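You operate a simulated robot arm through the tools that you are given. There is no shell and no other tool.

Carry out the task below with a simulated robot arm. There is one attempt and no reset: what you move stays moved.

JOB
Pack up the ironing things and fold the board up.
Fine: iron on its stand, dial and switch off, power plug in its holder; switch off before you pull the plug.

The check looks at the end state, three seconds after you hand in, the way a careful person would. Anything else that was tipped, shoved, dropped, spilled or broken makes it a failure. Flat cloth is picked up by pressing the open fingertips on it (5 to 10 N) and closing them slowly along it; thin cloth reads only 2 to 8 mm in the jaws.

ROBOT AND FRAMES
A 6-joint arm with a two-finger gripper, fixed in place. Base frame: the origin is at the foot of the arm, x ahead of it, y to its left, z up; the work surface is at about z = 86. Readings come in cm, rad, newtons and seconds.
Its first joint turns from -2.897 to 2.897 rad. Payload 3.43 kg.
Tool frame: the origin (TCP) lies between the finger pads and is the grasp point; the fingertips stand 2 cm ahead of it; z points along the fingers, y is the line along which they close. The gripper opens to 19 cm. The gripper's body begins 24.8 cm behind the TCP.
Orientation is that of the tool frame in the base frame, as a unit quaternion [x, y, z, w]. With the fingers straight down and closing along the base's y, the tool's x points along the base's -x, its y along +y and its z along -z.

CONTROLS
- The arm moves only by the tool send_rows. Its argument "moves" is a list of rows, each a list of 3 entries, a list of its own where there are three numbers: the shift along the base's x, y, z in mm, then the turn, a rotation vector about the base's x, y, z in rad, then the finger opening in mm, from 0 to 190. In form: [[[dx, dy, dz], [wx, wy, wz], fingers], ...]. A call has 1 to 20 rows; each row is the pose to reach, as a shift and turn from the pose commanded when the call began. Each row takes 0.2 s and may step no farther than 5 cm and 0.15 rad from the row before; otherwise, or with a gripper value out of range, the whole call is refused. A pose out of reach is approached as far as the arm can. The call stops where the force on the tool passes 40 N (or 10 N more than at its start, if that is more) or the arm is blocked; 0.2 s more then pass. Each finger travels about 15.3 cm/s and halts on what it meets, pressing with about 44 N; the grip force reading is that of the motor and also rises with nothing between the fingers. The clock runs only during rows and for 0.2 s after the last one: add rows that repeat a pose to give the fingers time. The reply holds the time, the measured pose of the TCP, the force on the tool along the base axes, the opening and the grip force, in the units named above and with some noise, with the torque about the TCP (base axes, N m) and any sound that the robot's microphone picked up, and new pictures: "show" is both (left out), scene, wrist or none.
- Cameras (640 x 400 px; columns grow to the right, rows downward): "scene" is fixed at [22.03, 49.94, 147.44]; the picture's right is [-0.19, -0.98, 0.00], its down [-0.77, 0.15, -0.61] and it looks along [0.60, -0.12, -0.79] (base axes); focal length 216 px, centre (320, 200). "wrist" rides on the gripper at [7, -0.8, -28.8] in the tool frame; the picture's right is [0.12, 0.99, 0.00], its down [-0.96, 0.12, -0.25] and it looks along [-0.25, 0.03, 0.97] (tool axes); focal length 261 px, centre (320, 200). There is no depth. A picture from a camera that has moved, and an enlarged one, comes with that camera's place and axes in the base frame and with its lens.
- move_column(by): slides the trunk up (or, below 0, down) by that many cm; the arm rides with it, the base frame stays. It gives what a move gives, with no picture.
- inspect(camera, box): a new picture of the part [left, top, right, bottom] of that camera's present view, enlarged. No time passes.
- finish_job(): hands the job in; it is judged then, once.

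Places have to be worked out from the pictures, the camera data and where the tool is seen. Open the gripper and draw the arm clear of the work before you hand the job in, unless the task says otherwise.

The tools are called as a command line: name --argument value ..., lists and objects as JSON in quotes. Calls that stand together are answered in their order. send_rows: Moves the arm, as the interface text tells. Its arguments: {"type":"object","properties":{"moves":{"type":"array","items":{"type":"array"}},"show":{"type":"string","enum":["both","scene","wrist","none"]}},"required":["moves"]} The other tools are called the same way: move_column (by) slides the trunk up or down; inspect (camera, box) takes an enlarged picture of a part of a camera's view; finish_job () hands the job in.

At the start:

```text
time: 0.0
tool_pos: [46.02, 57.53, 128.45]
tcp_rot: [0.0, 1.0, 0.0, 0.0]
force: [-0.2, 0.2, 0.2]
torque: [-0.05, 0.02, 0.03]
width: 19.02
grip_force: 0.1
trunk travel left (down, up): [-25.0, 19.0]
```

scene: 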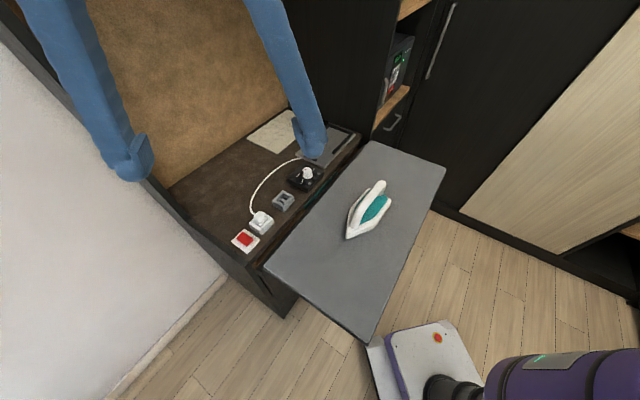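
wrist: 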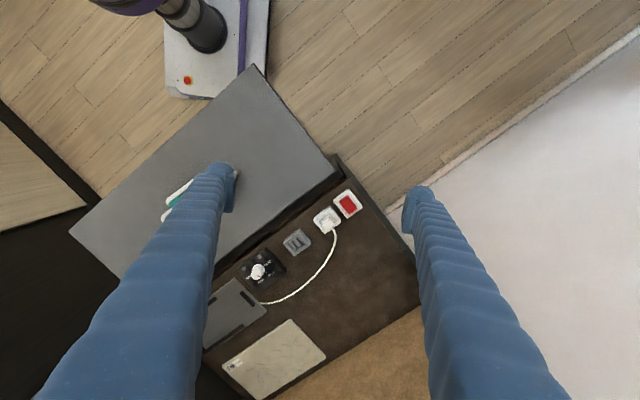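

I start by enlarging the relevant parts of both views to identify the iron, stand, dial, switch, plug and board.

inspect --camera "scene" --box '[220, 100, 380, 260]'

inspect --camera "wrist" --box '[190, 170, 390, 400]'

inspect --camera "scene" --box '[230, 120, 470, 350]'

```text
2.50 times, centred on (300, 180) of scene
camera zoom: at [22.03, 49.94, 147.44], right [-0.19, -0.98, 0.0], down [-0.77, 0.15, -0.61], along [0.6, -0.12, -0.79], focal length 540 px, centre (370, 250)
```

zoom: 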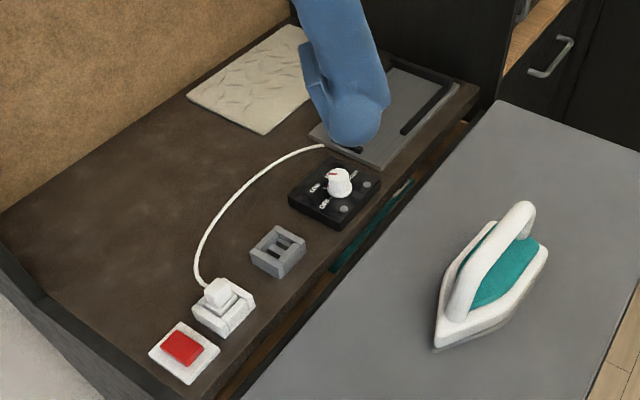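

```text
1.74 times, centred on (290, 285) of wrist
camera zoom: at [39.13, 56.76, 157.22], right [-0.12, 0.99, 0.0], down [0.96, 0.12, 0.25], along [0.25, 0.03, -0.97], focal length 453 px, centre (372, 52)
```

zoom: 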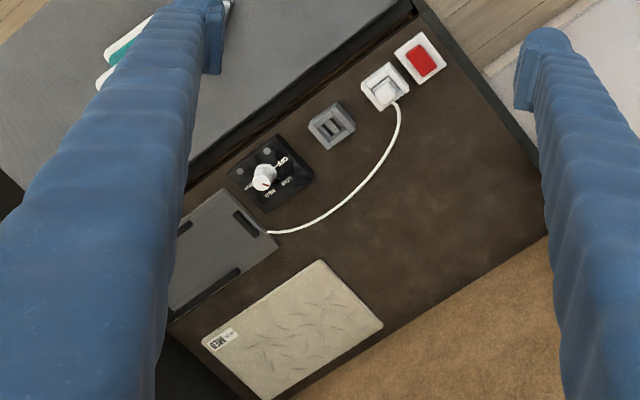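

```text
1.74 times, centred on (350, 235) of scene
camera zoom: at [22.03, 49.94, 147.44], right [-0.19, -0.98, 0.0], down [-0.77, 0.15, -0.61], along [0.6, -0.12, -0.79], focal length 376 px, centre (268, 139)
```

zoom: 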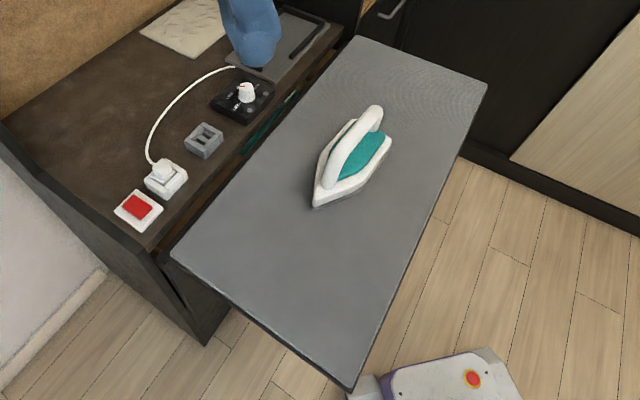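

The row of devices (switch ≈(58,67), plug ≈(63,61), holder ≈(71,54), dial ≈(81,43)) runs at −45°, with the board about 70×33 cm in front of it and the iron near (61,25). I turn the tool 45° and come closer to look, staying well above everything.

send_rows --moves '[[[25, -10, -15], [0, 0, 0.13], 190], [[50, -20, -35], [0, 0, 0.26], 190], [[75, -30, -55], [0, 0, 0.39], 190], [[100, -40, -75], [0, 0, 0.52], 190], [[130, -55, -95], [0, 0, 0.655], 190], [[160, -66, -115], [0, 0, 0.785], 190], [[160, -66, -115], [0, 0, 0.785], 190]]'

```text
time: 1.6
tool_pos: [62.08, 50.8, 116.95]
tcp_rot: [-0.384, 0.924, 0.0, 0.0]
force: [-0.8, 0.1, -0.3]
torque: [-0.02, -0.04, 0.01]
width: 18.98
grip_force: 0.1
trunk travel left (down, up): [-25.0, 19.0]
camera wrist: at [57.82, 45.3, 145.67], right [-0.79, 0.62, 0.0], down [0.6, 0.76, 0.25], along [0.15, 0.2, -0.97], focal length 261 px, centre (320, 200)
```

scene: 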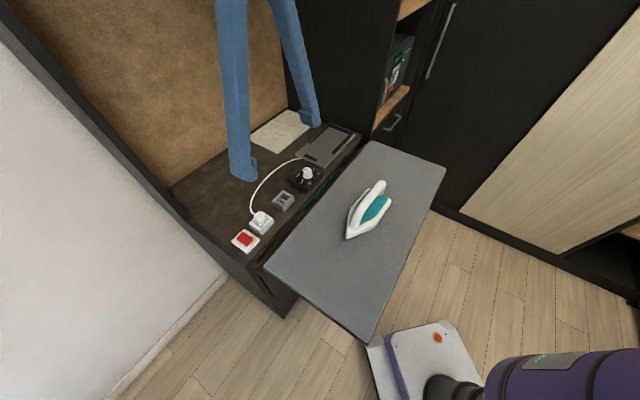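
wrist: 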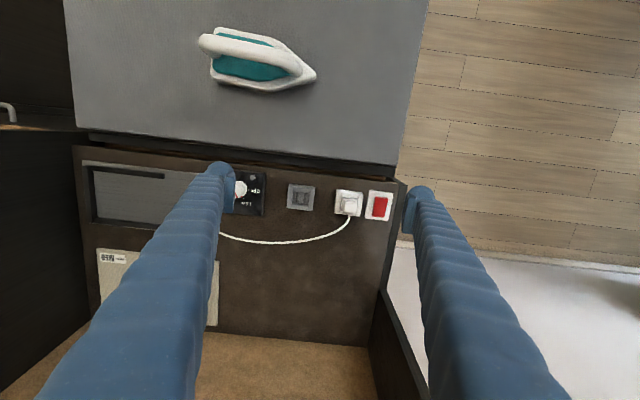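

The view is now aligned with the cabinet; I enlarge the devices in both cameras.

inspect --camera "wrist" --box '[270, 160, 410, 248]'

inspect --camera "wrist" --box '[70, 120, 280, 260]'

inspect --camera "scene" --box '[225, 120, 385, 260]'

inspect --camera "scene" --box '[225, 195, 305, 255]'

inspect --camera "scene" --box '[270, 120, 370, 190]'

```text
4.55 times, centred on (340, 204) of wrist
camera zoom: at [57.82, 45.3, 145.67], right [-0.79, 0.62, 0.0], down [0.6, 0.76, 0.25], along [0.15, 0.2, -0.97], focal length 1185 px, centre (229, 182)
```

zoom: 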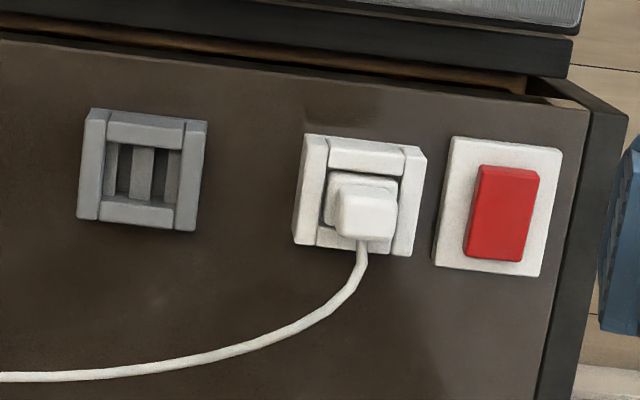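

```text
2.86 times, centred on (175, 190) of wrist
camera zoom: at [57.82, 45.3, 145.67], right [-0.79, 0.62, 0.0], down [0.6, 0.76, 0.25], along [0.15, 0.2, -0.97], focal length 745 px, centre (734, 229)
```

zoom: 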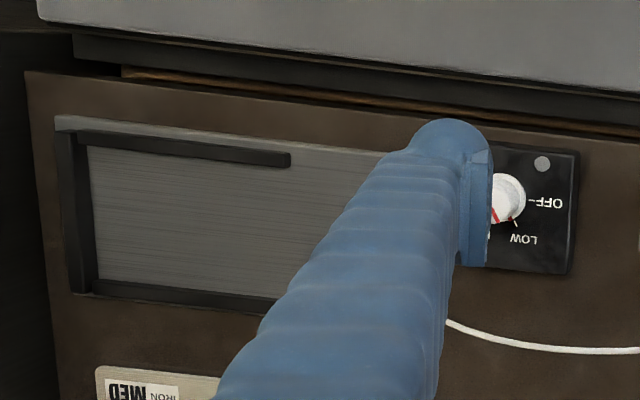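

```text
2.86 times, centred on (305, 190) of scene
camera zoom: at [22.03, 49.94, 147.44], right [-0.19, -0.98, 0.0], down [-0.77, 0.15, -0.61], along [0.6, -0.12, -0.79], focal length 617 px, centre (363, 229)
```

zoom: 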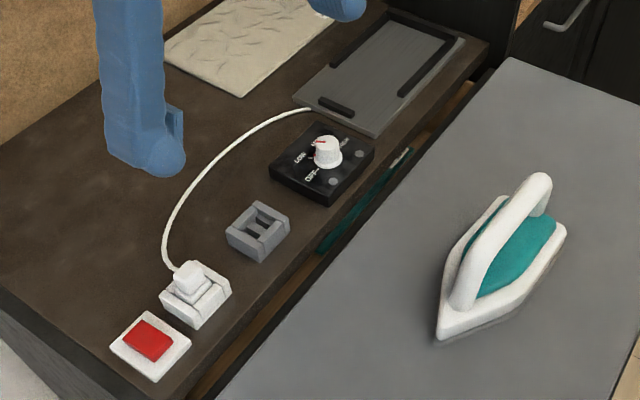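

```text
6.67 times, centred on (265, 225) of scene
camera zoom: at [22.03, 49.94, 147.44], right [-0.19, -0.98, 0.0], down [-0.77, 0.15, -0.61], along [0.6, -0.12, -0.79], focal length 1439 px, centre (687, 33)
```

zoom: 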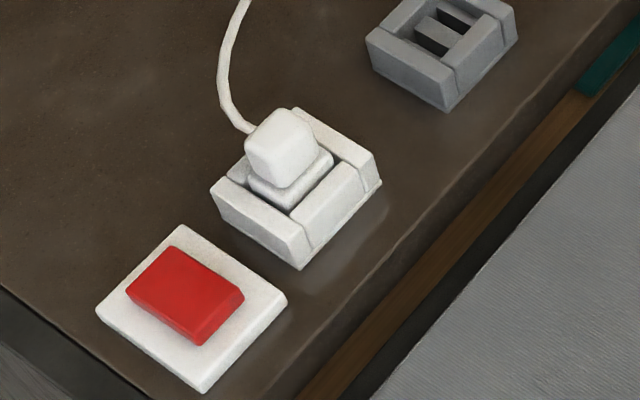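

```text
5.71 times, centred on (320, 155) of scene
camera zoom: at [22.03, 49.94, 147.44], right [-0.19, -0.98, 0.0], down [-0.77, 0.15, -0.61], along [0.6, -0.12, -0.79], focal length 1234 px, centre (320, 457)
```

zoom: 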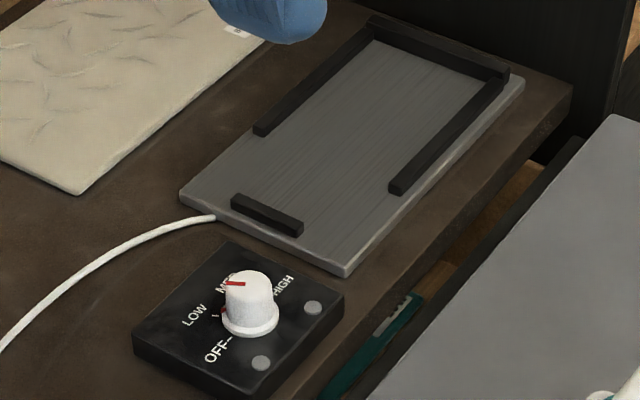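

The dial's red pointer sits between LOW and MED, the plug is in its socket, and something teal lies in the gap at the hinge. I move over to look straight at the dial, stand and gap.

send_rows --moves '[[[10, -35, 0], [0, 0, 0], 190], [[20, -75, 0], [0, 0, 0], 190], [[30, -115, 0], [0, 0, 0], 190], [[40, -155, 0], [0, 0, 0], 190], [[55, -190, 0], [0, 0, 0], 190], [[55, -190, 0], [0, 0, 0], 190]]'

```text
time: 3.0
tool_pos: [67.54, 32.03, 117.06]
tcp_rot: [-0.383, 0.924, 0.0, 0.0]
force: [0.1, 0.5, -0.3]
torque: [0.04, -0.04, 0.0]
width: 19.0
grip_force: 0.0
trunk travel left (down, up): [-25.0, 19.0]
camera wrist: at [63.22, 26.48, 145.92], right [-0.79, 0.62, 0.0], down [0.6, 0.76, 0.25], along [0.15, 0.19, -0.97], focal length 261 px, centre (320, 200)
```

scene: 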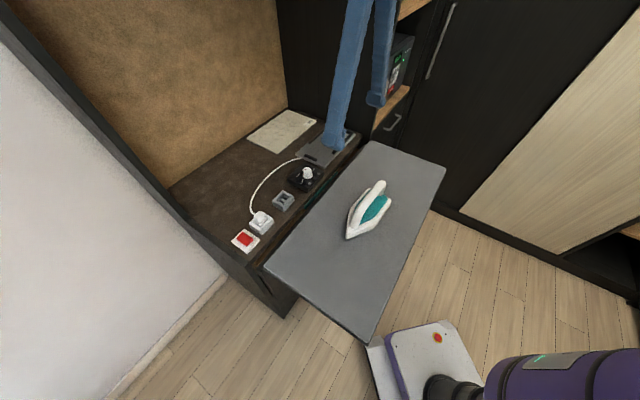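
wrist: 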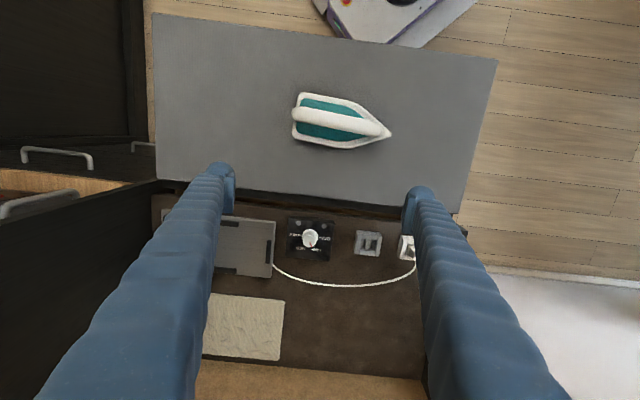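

inspect --camera "wrist" --box '[270, 190, 350, 270]'

inspect --camera "wrist" --box '[220, 170, 420, 290]'

inspect --camera "wrist" --box '[270, 70, 420, 170]'

inspect --camera "scene" --box '[275, 120, 375, 200]'

inspect --camera "scene" --box '[330, 170, 410, 250]'

```text
5.00 times, centred on (310, 230) of wrist
camera zoom: at [63.22, 26.48, 145.92], right [-0.79, 0.62, 0.0], down [0.6, 0.76, 0.25], along [0.15, 0.19, -0.97], focal length 1303 px, centre (370, 50)
```

zoom: 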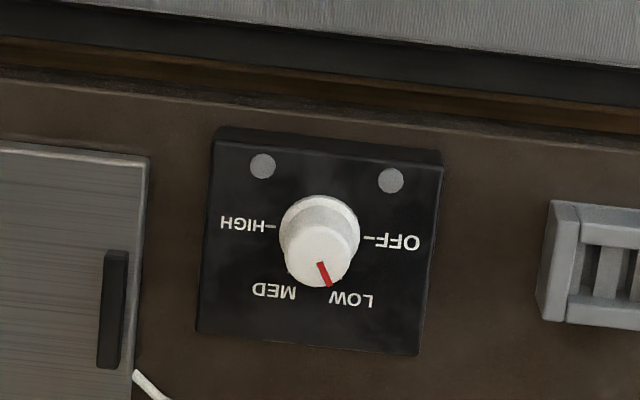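

```text
3.20 times, centred on (320, 230) of wrist
camera zoom: at [63.22, 26.48, 145.92], right [-0.79, 0.62, 0.0], down [0.6, 0.76, 0.25], along [0.15, 0.19, -0.97], focal length 834 px, centre (320, 104)
```

zoom: 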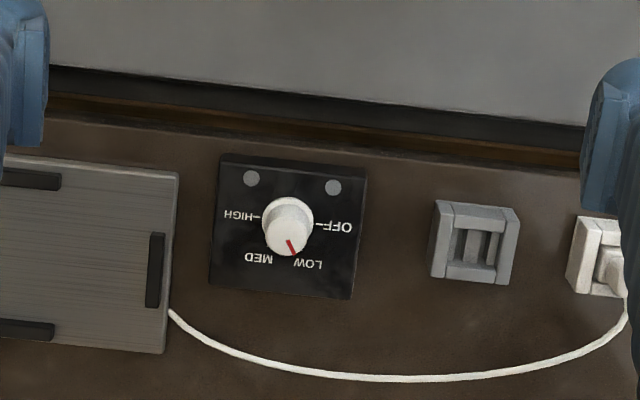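

```text
4.00 times, centred on (345, 120) of wrist
camera zoom: at [63.22, 26.48, 145.92], right [-0.79, 0.62, 0.0], down [0.6, 0.76, 0.25], along [0.15, 0.19, -0.97], focal length 1043 px, centre (220, 520)
```

zoom: 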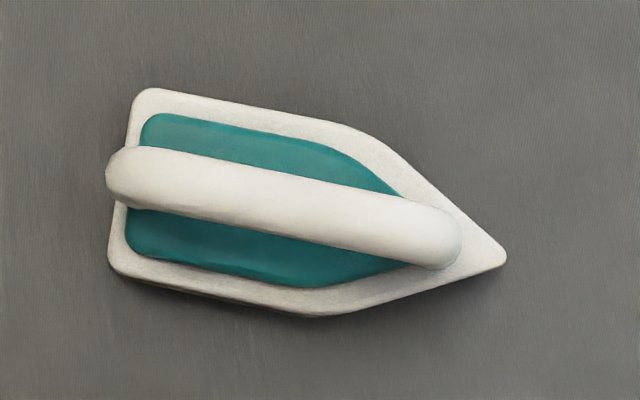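

```text
5.00 times, centred on (325, 160) of scene
camera zoom: at [22.03, 49.94, 147.44], right [-0.19, -0.98, 0.0], down [-0.77, 0.15, -0.61], along [0.6, -0.12, -0.79], focal length 1080 px, centre (295, 400)
```

zoom: 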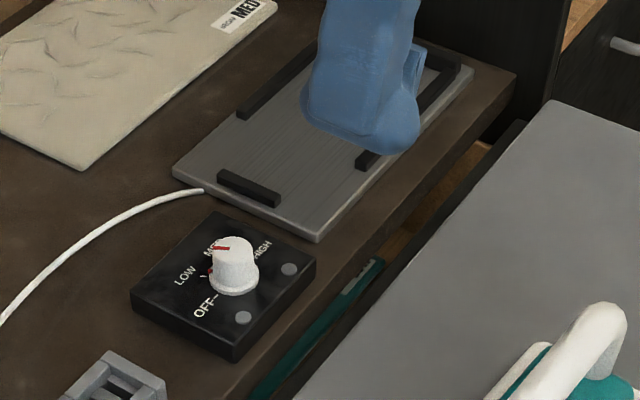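

```text
5.00 times, centred on (370, 210) of scene
camera zoom: at [22.03, 49.94, 147.44], right [-0.19, -0.98, 0.0], down [-0.77, 0.15, -0.61], along [0.6, -0.12, -0.79], focal length 1080 px, centre (70, 150)
```

zoom: 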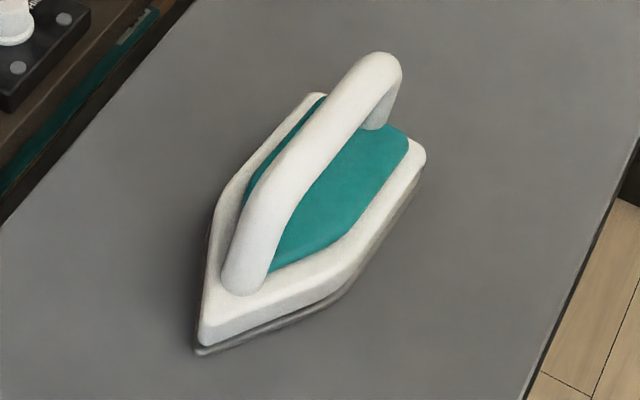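

The dial points at about LOW and needs turning to OFF (to its right in this view). Now I look at the switch from closer to read its rocker tilt.

send_rows --moves '[[[-20, 35, -10], [0, 0, 0], 190], [[-40, 70, -20], [0, 0, 0], 190], [[-60, 105, -30], [0, 0, 0], 190], [[-80, 140, -45], [0, 0, 0], 190], [[-105, 175, -60], [0, 0, 0], 190], [[-130, 210, -80], [0, 0, 0], 190], [[-155, 245, -100], [0, 0, 0], 190], [[-170, 275, -120], [0, 0, 0], 190], [[-170, 275, -120], [0, 0, 0], 190]]'

```text
time: 5.0
tool_pos: [50.73, 59.19, 104.98]
tcp_rot: [-0.383, 0.924, 0.0, 0.0]
force: [0.8, 0.7, -0.5]
torque: [-0.07, 0.02, -0.01]
width: 19.01
grip_force: 0.1
trunk travel left (down, up): [-25.0, 19.0]
camera wrist: at [46.39, 53.68, 133.87], right [-0.79, 0.62, 0.0], down [0.6, 0.76, 0.25], along [0.15, 0.19, -0.97], focal length 261 px, centre (320, 200)
```

scene: 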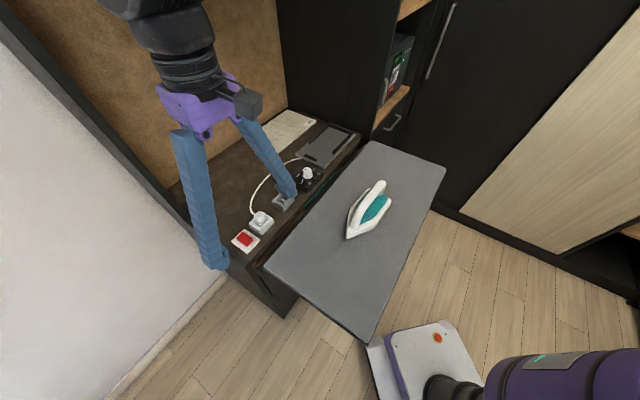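
wrist: 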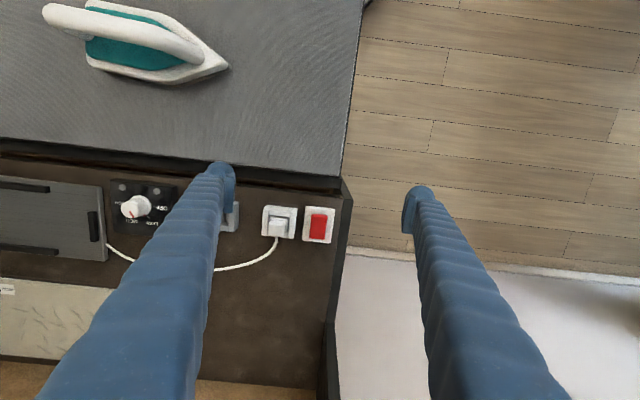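

inspect --camera "wrist" --box '[255, 190, 345, 250]'

inspect --camera "scene" --box '[228, 222, 268, 257]'

inspect --camera "wrist" --box '[255, 150, 395, 250]'

```text
6.67 times, centred on (300, 220) of wrist
camera zoom: at [46.39, 53.68, 133.87], right [-0.79, 0.62, 0.0], down [0.6, 0.76, 0.25], along [0.15, 0.19, -0.97], focal length 1738 px, centre (453, 67)
```

zoom: 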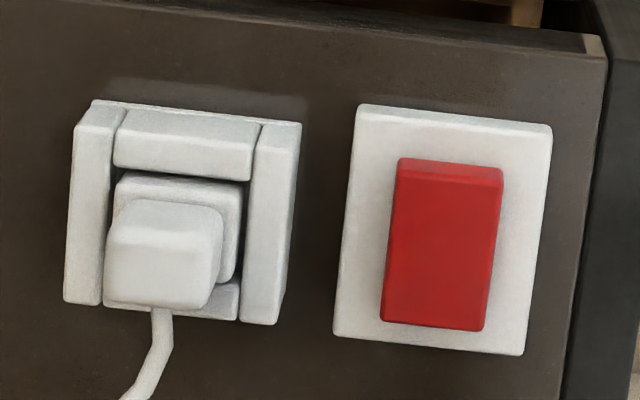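

```text
11.43 times, centred on (248, 240) of scene
camera zoom: at [22.03, 49.94, 147.44], right [-0.19, -0.98, 0.0], down [-0.77, 0.15, -0.61], along [0.6, -0.12, -0.79], focal length 2467 px, centre (1143, -251)
```

zoom: 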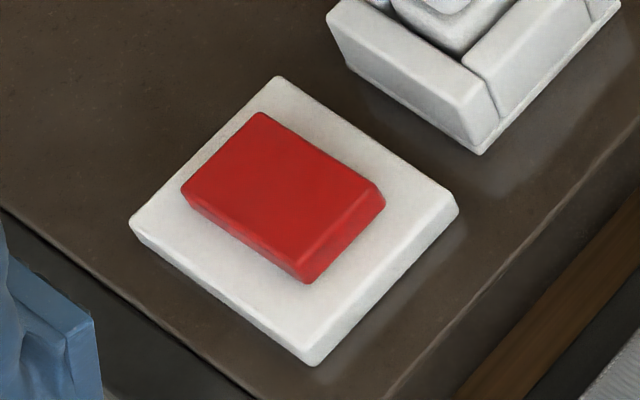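

```text
4.00 times, centred on (325, 200) of wrist
camera zoom: at [46.39, 53.68, 133.87], right [-0.79, 0.62, 0.0], down [0.6, 0.76, 0.25], along [0.15, 0.19, -0.97], focal length 1043 px, centre (300, 200)
```

zoom: 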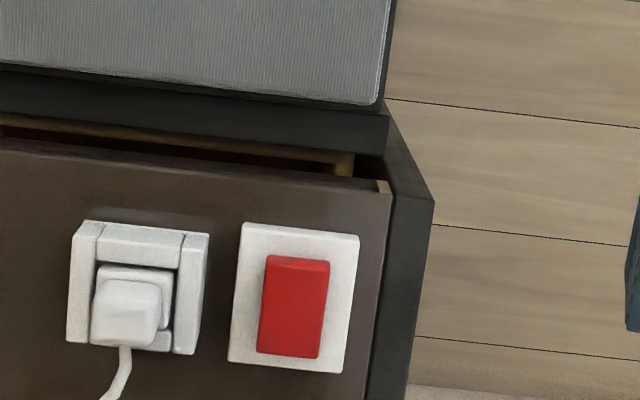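

I zoom further to tell which end of the red rocker is raised.

inspect --camera "scene" --box '[234, 229, 256, 245]'

inspect --camera "wrist" --box '[298, 200, 338, 248]'

```text
16.00 times, centred on (245, 237) of scene
camera zoom: at [22.03, 49.94, 147.44], right [-0.19, -0.98, 0.0], down [-0.77, 0.15, -0.61], along [0.6, -0.12, -0.79], focal length 3454 px, centre (1520, -392)
```

zoom: 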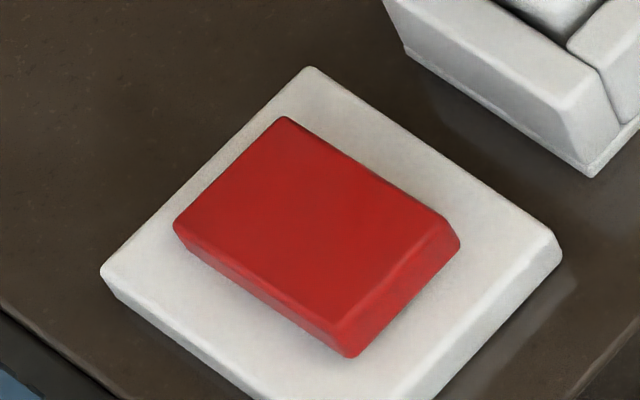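

```text
8.33 times, centred on (318, 224) of wrist
camera zoom: at [46.39, 53.68, 133.87], right [-0.79, 0.62, 0.0], down [0.6, 0.76, 0.25], along [0.15, 0.19, -0.97], focal length 2172 px, centre (337, 0)
```

zoom: 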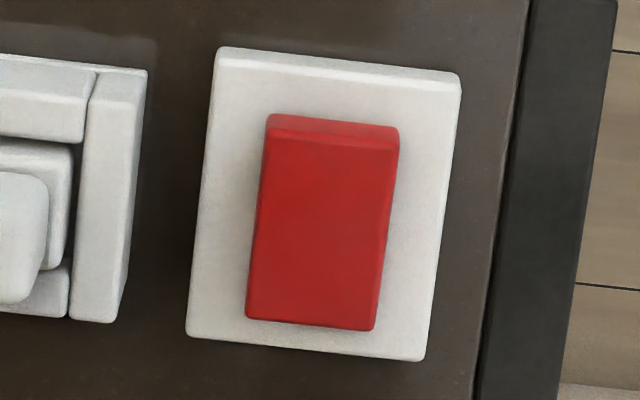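

The rocker's front end (toward the board) stands higher and its rear end is pressed, so I will press the front end to flip it. I close the fingers and hover over that end at ≈(55.3, 64.9).

send_rows --moves '[[[15, 20, -10], [0, 0, 0], 130], [[30, 40, -20], [0, 0, 0], 70], [[46, 57, -40], [0, 0, 0], 20], [[46, 57, -75], [0, 0, 0], 0], [[46, 57, -110], [0, 0, 0], 0], [[46, 57, -110], [0, 0, 0], 0]]'

```text
time: 6.4
tool_pos: [55.32, 65.16, 94.05]
tcp_rot: [-0.382, 0.924, 0.0, 0.001]
force: [0.6, 0.4, 1.2]
torque: [-0.03, 0.0, 0.0]
width: 0.0
grip_force: 34.5
trunk travel left (down, up): [-25.0, 19.0]
camera wrist: at [50.96, 59.69, 122.78], right [-0.79, 0.62, 0.0], down [0.6, 0.76, 0.25], along [0.15, 0.19, -0.97], focal length 261 px, centre (320, 200)
```

scene: 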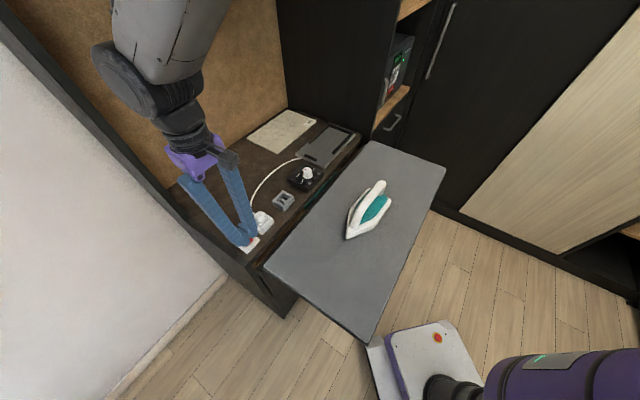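
wrist: 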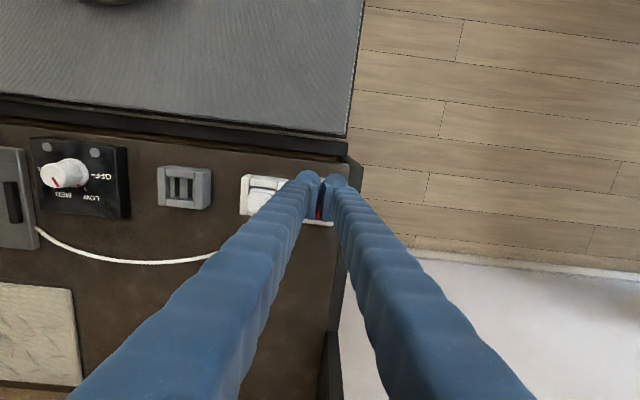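

inspect --camera "scene" --box '[215, 205, 285, 260]'

inspect --camera "wrist" --box '[230, 150, 370, 240]'

```text
7.27 times, centred on (250, 232) of scene
camera zoom: at [22.03, 49.94, 147.44], right [-0.19, -0.98, 0.0], down [-0.77, 0.15, -0.61], along [0.6, -0.12, -0.79], focal length 1570 px, centre (829, -36)
```

zoom: 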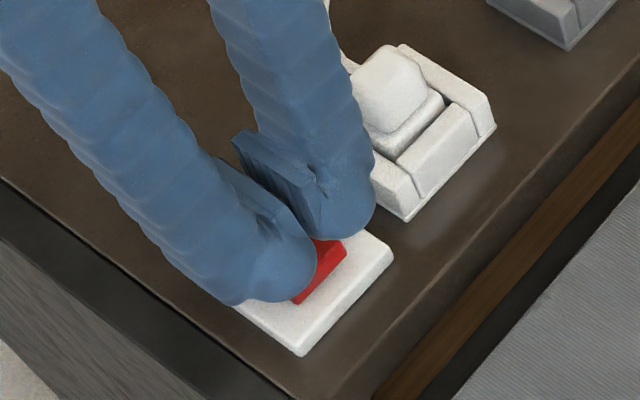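

```text
4.44 times, centred on (300, 195) of wrist
camera zoom: at [50.96, 59.69, 122.78], right [-0.79, 0.62, 0.0], down [0.6, 0.76, 0.25], along [0.15, 0.19, -0.97], focal length 1158 px, centre (409, 222)
```

zoom: 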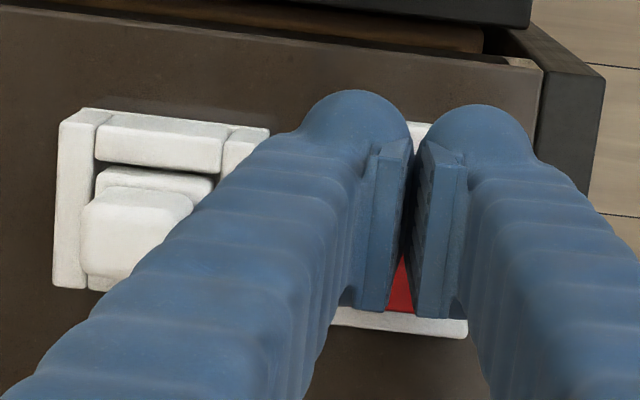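

The closed fingertips are above the rocker's front half. I shift 3 mm more to the front and press down in small steps, watching the force and listening for a click.

send_rows --moves '[[[-3, -3, -12], [0, 0, 0], 0], [[-3, -3, -24], [0, 0, 0], 0], [[-3, -3, -30], [0, 0, 0], 0], [[-3, -3, -34], [0, 0, 0], 0], [[-3, -3, -38], [0, 0, 0], 0]]' --show "none"

```text
time: 7.6
tool_pos: [54.92, 64.84, 90.08]
tcp_rot: [-0.383, 0.924, -0.001, -0.001]
force: [0.1, -0.2, -0.1]
torque: [0.02, -0.04, -0.02]
width: 0.0
grip_force: 34.4
trunk travel left (down, up): [-25.0, 19.0]
```

No contact yet with the tips at z≈88.1; I go on down in 2–3 mm steps.

send_rows --moves '[[[0, 0, -3], [0, 0, 0], 0], [[0, 0, -6], [0, 0, 0], 0], [[0, 0, -8], [0, 0, 0], 0]]'

```text
time: 8.3
tool_pos: [54.91, 64.86, 89.99]
tcp_rot: [-0.383, 0.924, 0.001, 0.002]
force: [-6.8, -7.6, 17.2]
torque: [0.09, -0.07, 0.06]
width: 0.61
grip_force: 34.3
trunk travel left (down, up): [-25.0, 19.0]
stopped in row 3: the force on the tool passed its limit at 44 N (the readings are from after the stop); the commanded pose is now the measured one
camera wrist: at [50.49, 59.21, 118.8], right [-0.79, 0.62, 0.0], down [0.6, 0.76, 0.25], along [0.16, 0.2, -0.97], focal length 261 px, centre (320, 200)
```

scene: 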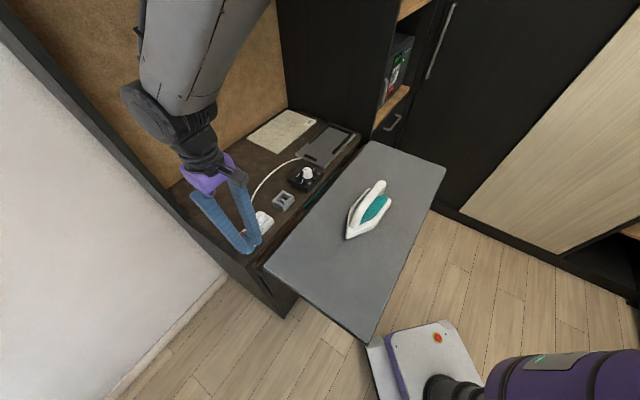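
wrist: 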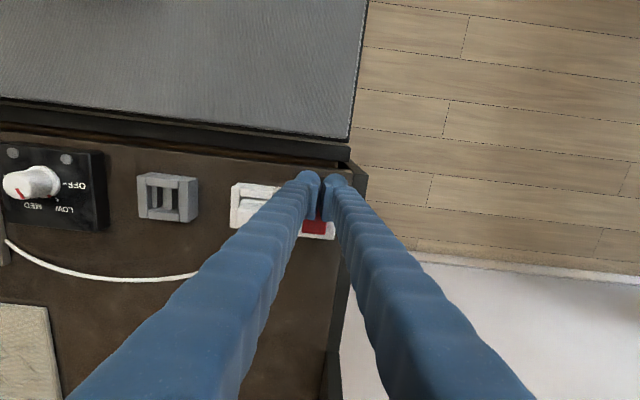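

The force peaked at 44 N with a push toward the board side. I lift off and look at the rocker again.

send_rows --moves '[[[0, 0, 20], [0, 0, 0], 0], [[-20, 0, 50], [0, 0, 0], 0], [[-60, -20, 80], [0, 0, 0], 30], [[-90, -50, 100], [0, 0, 0], 80], [[-90, -60, 120], [0, 0, 0], 150], [[-90, -60, 130], [0, 0, 0], 190], [[-90, -60, 130], [0, 0, 0], 190]]'

```text
refused: row 3 steps farther than a row can; nothing moved
```

send_rows --moves '[[[0, 0, 20], [0, 0, 0], 0], [[-10, -5, 50], [0, 0, 0], 0], [[-35, -20, 80], [0, 0, 0], 30], [[-60, -35, 105], [0, 0, 0], 80], [[-80, -50, 125], [0, 0, 0], 130], [[-90, -60, 130], [0, 0, 0], 190], [[-90, -60, 130], [0, 0, 0], 190]]'

```text
time: 9.9
tool_pos: [46.28, 58.9, 102.64]
tcp_rot: [-0.383, 0.924, 0.001, 0.002]
force: [0.7, -0.8, -0.1]
torque: [0.0, 0.03, 0.04]
width: 18.97
grip_force: 0.1
trunk travel left (down, up): [-25.0, 19.0]
camera wrist: at [41.85, 53.31, 131.45], right [-0.79, 0.62, 0.0], down [0.6, 0.76, 0.25], along [0.15, 0.2, -0.97], focal length 261 px, centre (320, 200)
```

scene: 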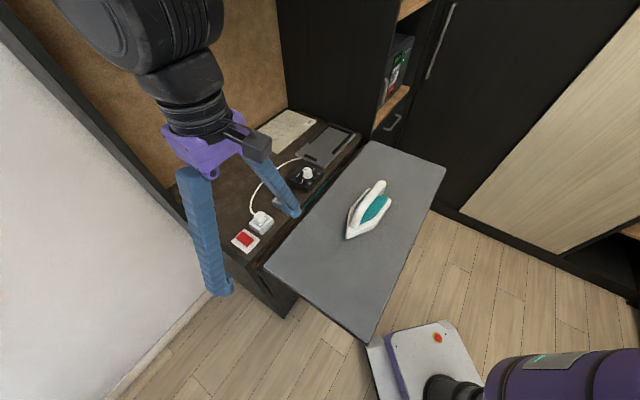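
wrist: 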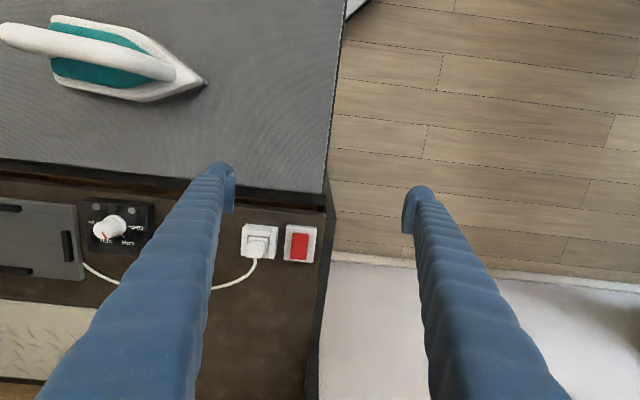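

inspect --camera "scene" --box '[228, 222, 268, 257]'

inspect --camera "wrist" --box '[275, 215, 325, 270]'

inspect --camera "scene" --box '[234, 229, 256, 245]'

```text
11.43 times, centred on (248, 240) of scene
camera zoom: at [22.03, 49.94, 147.44], right [-0.19, -0.98, 0.0], down [-0.77, 0.15, -0.61], along [0.6, -0.12, -0.79], focal length 2467 px, centre (1143, -251)
```

zoom: 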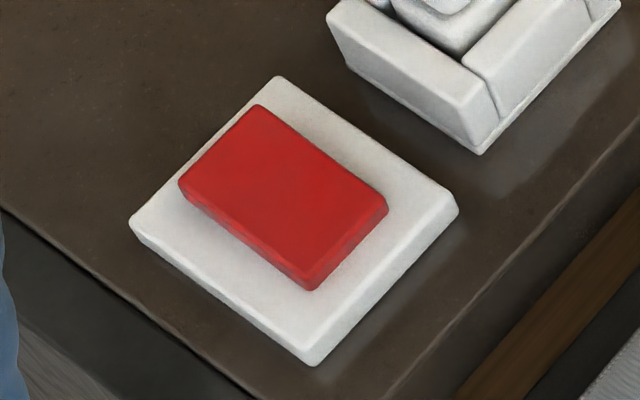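

```text
7.27 times, centred on (300, 242) of wrist
camera zoom: at [41.85, 53.31, 131.45], right [-0.79, 0.62, 0.0], down [0.6, 0.76, 0.25], along [0.15, 0.2, -0.97], focal length 1896 px, centre (466, -109)
```

zoom: 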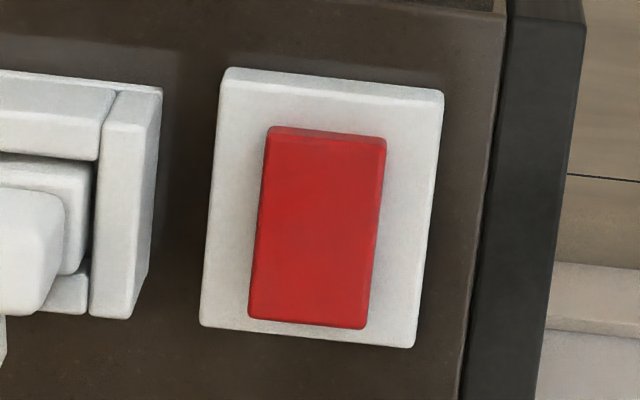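

```text
16.00 times, centred on (245, 237) of scene
camera zoom: at [22.03, 49.94, 147.44], right [-0.19, -0.98, 0.0], down [-0.77, 0.15, -0.61], along [0.6, -0.12, -0.79], focal length 3454 px, centre (1520, -392)
```

zoom: 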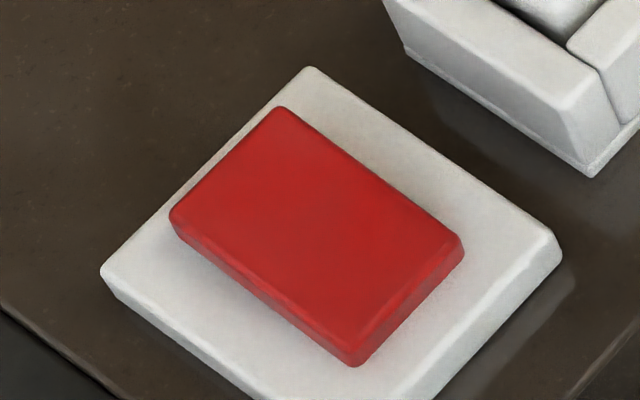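

The rocker has visibly flipped (rear end now raised, front down), so the switch is toggled off. Next I go to the dial at ≈(80, 43.7) for a closer look before gripping it.

send_rows --moves '[[[20, -10, 30], [0, 0, 0], 190], [[55, -35, 55], [0, 0, 0], 190], [[90, -60, 60], [0, 0, 0], 190], [[125, -85, 60], [0, 0, 0], 190], [[165, -115, 60], [0, 0, 0], 190], [[205, -145, 60], [0, 0, 0], 190], [[245, -175, 60], [0, 0, 0], 190], [[284, -204, 50], [0, 0, 0], 190], [[284, -204, 50], [0, 0, 0], 190]]'

```text
time: 11.9
tool_pos: [74.4, 38.4, 107.85]
tcp_rot: [-0.383, 0.924, 0.0, 0.002]
force: [-0.1, -1.1, 0.1]
torque: [0.07, 0.0, -0.02]
width: 19.01
grip_force: 0.1
trunk travel left (down, up): [-25.0, 19.0]
camera wrist: at [70.11, 32.83, 136.53], right [-0.79, 0.62, 0.0], down [0.6, 0.76, 0.25], along [0.16, 0.2, -0.97], focal length 261 px, centre (320, 200)
```

scene: 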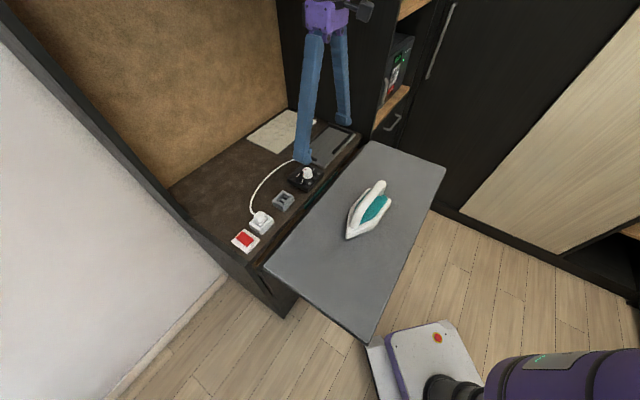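
wrist: 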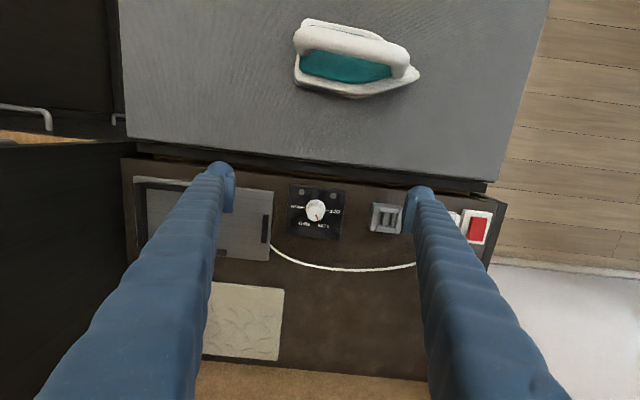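

inspect --camera "wrist" --box '[280, 175, 352, 247]'

inspect --camera "scene" --box '[284, 155, 330, 195]'

```text
5.56 times, centred on (316, 211) of wrist
camera zoom: at [70.11, 32.83, 136.53], right [-0.79, 0.62, 0.0], down [0.6, 0.76, 0.25], along [0.16, 0.2, -0.97], focal length 1448 px, centre (342, 139)
```

zoom: 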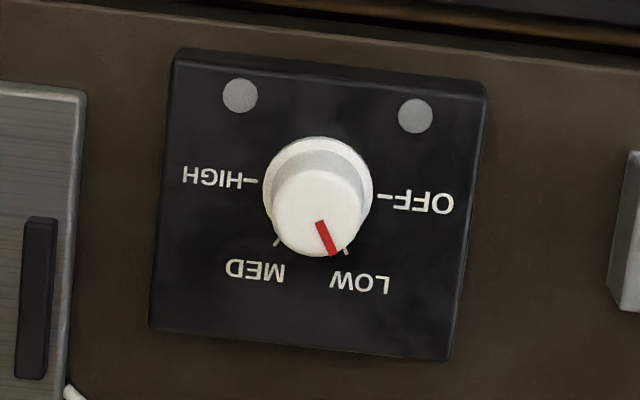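

```text
10.00 times, centred on (307, 175) of scene
camera zoom: at [22.03, 49.94, 147.44], right [-0.19, -0.98, 0.0], down [-0.77, 0.15, -0.61], along [0.6, -0.12, -0.79], focal length 2159 px, centre (450, 450)
```

zoom: 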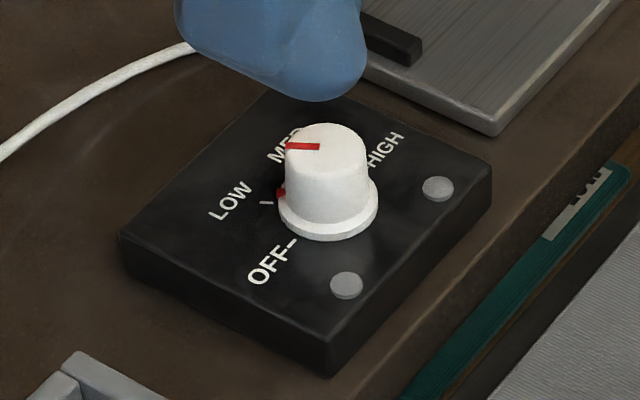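

The dial pointer is exactly on LOW; OFF is +60° about base z from there. Knob top centre works out at ≈(79.6, 43.6, 90.7), about 2.9 cm across; I hover above it, fingers at 7 cm, turned −0.5 rad.

send_rows --moves '[[[13, 13, -10], [0, 0, -0.125], 150], [[26, 26, -30], [0, 0, -0.25], 110], [[39, 39, -55], [0, 0, -0.375], 70], [[52, 52, -80], [0, 0, -0.5], 70], [[52, 52, -108], [0, 0, -0.5], 70], [[52, 52, -108], [0, 0, -0.5], 70]]'

```text
time: 13.3
tool_pos: [79.66, 43.81, 97.0]
tcp_rot: [-0.141, 0.99, 0.0, 0.002]
force: [0.7, 0.4, 0.3]
torque: [0.04, -0.04, 0.02]
width: 6.98
grip_force: 0.0
trunk travel left (down, up): [-25.0, 19.0]
camera wrist: at [73.17, 41.01, 125.8], right [-0.39, 0.92, 0.0], down [0.89, 0.38, 0.25], along [0.23, 0.1, -0.97], focal length 261 px, centre (320, 200)
```

scene: 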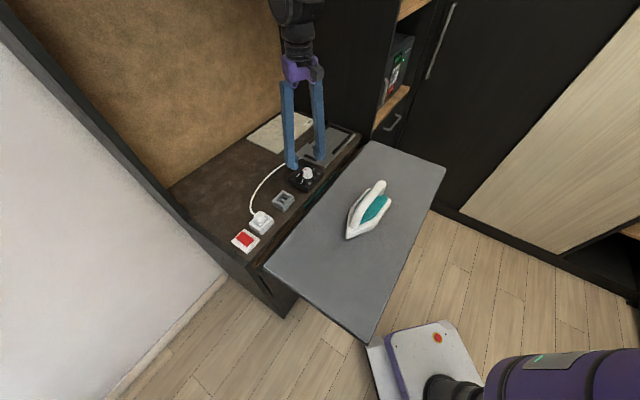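
wrist: 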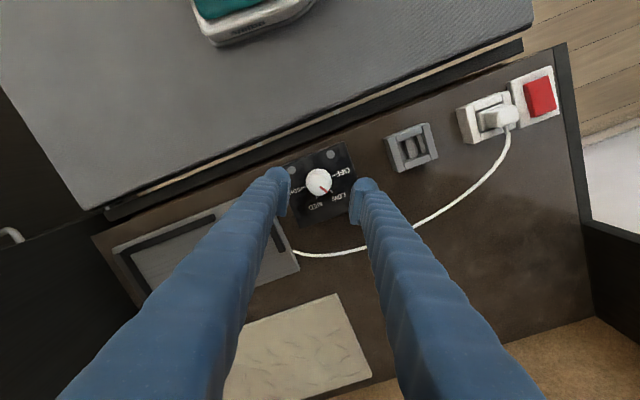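

inspect --camera "wrist" --box '[280, 150, 360, 215]'

inspect --camera "scene" --box '[275, 140, 340, 200]'

```text
6.15 times, centred on (320, 182) of wrist
camera zoom: at [73.17, 41.01, 125.8], right [-0.39, 0.92, 0.0], down [0.89, 0.38, 0.25], along [0.23, 0.1, -0.97], focal length 1604 px, centre (320, 308)
```

zoom: 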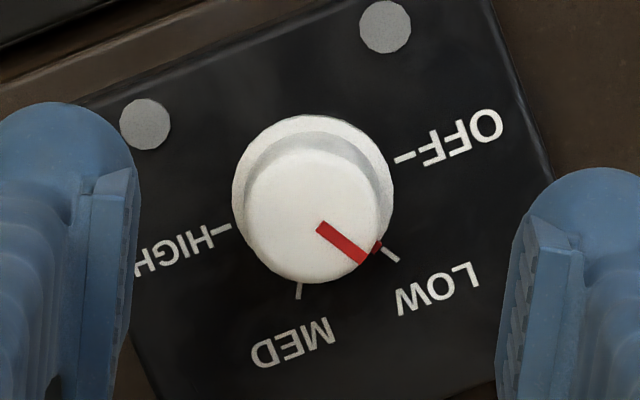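

```text
6.67 times, centred on (308, 170) of scene
camera zoom: at [22.03, 49.94, 147.44], right [-0.19, -0.98, 0.0], down [-0.77, 0.15, -0.61], along [0.6, -0.12, -0.79], focal length 1439 px, centre (403, 400)
```

zoom: 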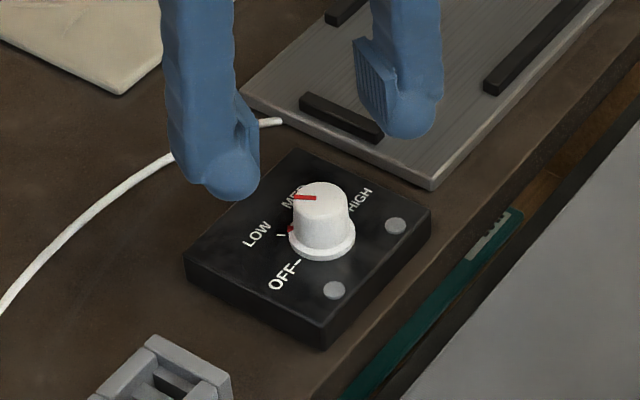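

The tool axis lines up with the knob to about 1 mm. I lower to TCP z≈91 (tips ≈89, above the panel) and close on the knob.

send_rows --moves '[[[0, 0, -25], [0, 0, 0], 70], [[0, 0, -45], [0, 0, 0], 70], [[0, 0, -60], [0, 0, 0], 70], [[0, 0, -60], [0, 0, 0], 45], [[0, 0, -60], [0, 0, 0], 30], [[0, 0, -60], [0, 0, 0], 20], [[0, 0, -60], [0, 0, 0], 20]]'

```text
time: 14.9
tool_pos: [79.73, 43.69, 90.92]
tcp_rot: [-0.142, 0.99, -0.001, 0.001]
force: [6.1, -16.9, 0.0]
torque: [-0.22, -0.14, 0.01]
width: 2.92
grip_force: 45.3
trunk travel left (down, up): [-25.0, 19.0]
camera wrist: at [73.16, 40.81, 119.77], right [-0.39, 0.92, 0.0], down [0.89, 0.38, 0.25], along [0.23, 0.1, -0.97], focal length 261 px, centre (320, 200)
```

scene: 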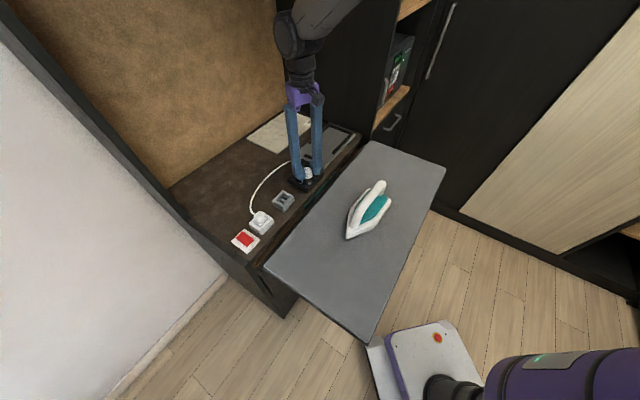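
wrist: 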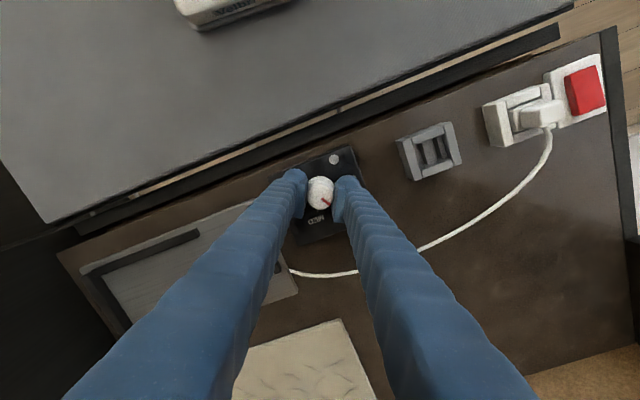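

Gripped on the knob (2.92 cm). I ease 1.5 mm sideways to relieve the side load and turn +1.05 rad toward OFF.

send_rows --moves '[[[0.4, -1.5, 0], [0, 0, 0], 20], [[0.4, -1.5, 0], [0, 0, 0.12], 20], [[0.4, -1.5, 0], [0, 0, 0.24], 20], [[0.4, -1.5, 0], [0, 0, 0.36], 20], [[0.4, -1.5, 0], [0, 0, 0.48], 20], [[0.4, -1.5, 0], [0, 0, 0.6], 20], [[0.4, -1.5, 0], [0, 0, 0.72], 20], [[0.4, -1.5, 0], [0, 0, 0.84], 20], [[0.4, -1.5, 0], [0, 0, 0.95], 20], [[0.4, -1.5, 0], [0, 0, 1.05], 20], [[0.4, -1.5, 0], [0, 0, 1.05], 20]]'

```text
time: 17.3
tool_pos: [79.56, 43.59, 90.94]
tcp_rot: [-0.62, 0.785, 0.002, 0.003]
force: [-6.0, 0.5, 7.7]
torque: [0.25, 0.03, -0.55]
width: 2.9
grip_force: 45.1
trunk travel left (down, up): [-25.0, 19.0]
camera wrist: at [78.83, 36.56, 119.76], right [-0.99, 0.11, 0.0], down [0.11, 0.96, 0.25], along [0.03, 0.25, -0.97], focal length 261 px, centre (320, 200)
```

scene: 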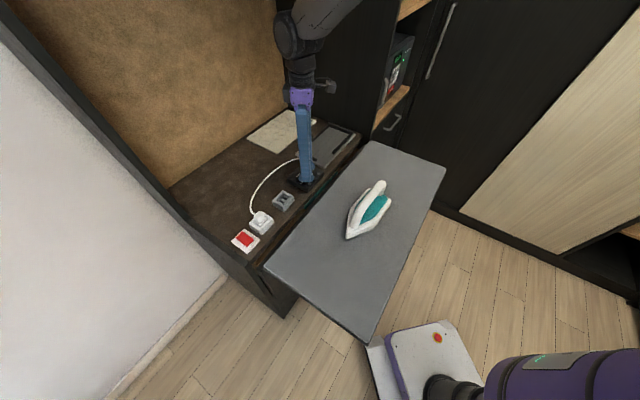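
wrist: 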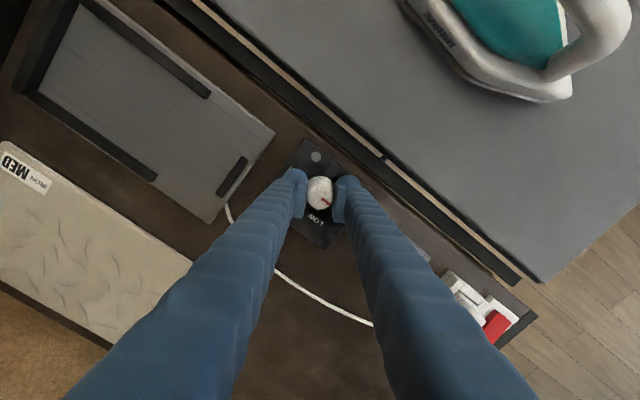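

The turn completed with a small resisting torque at the end. I release, lift straight up and check the pointer.

send_rows --moves '[[[0, 0, 0], [0, 0, 0], 50], [[0, 0, 0], [0, 0, 0], 70], [[0, 0, 20], [0, 0, 0], 70], [[0, 0, 60], [0, 0, 0], 70], [[0, 0, 80], [0, 0, 0], 90], [[0, 0, 80], [0, 0, 0], 90]]'

```text
time: 18.7
tool_pos: [79.73, 43.65, 98.88]
tcp_rot: [-0.619, 0.786, 0.002, 0.001]
force: [-0.1, -0.4, 0.4]
torque: [-0.04, 0.0, -0.01]
width: 9.0
grip_force: 0.0
trunk travel left (down, up): [-25.0, 19.0]
camera wrist: at [78.93, 36.52, 127.75], right [-0.99, 0.12, 0.0], down [0.11, 0.96, 0.25], along [0.03, 0.25, -0.97], focal length 261 px, centre (320, 200)
```

scene: 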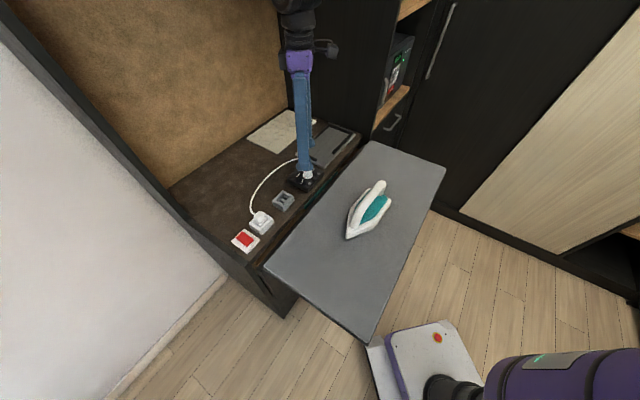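
wrist: 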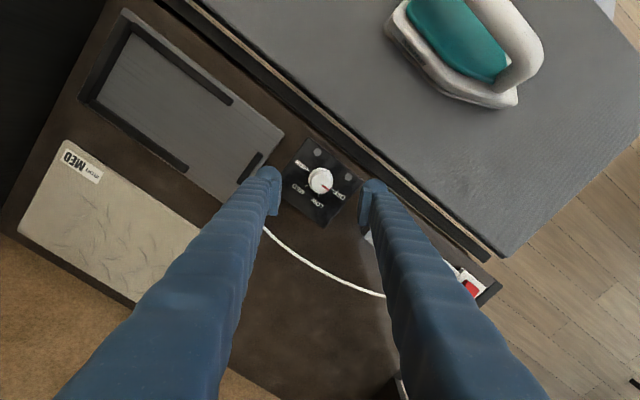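

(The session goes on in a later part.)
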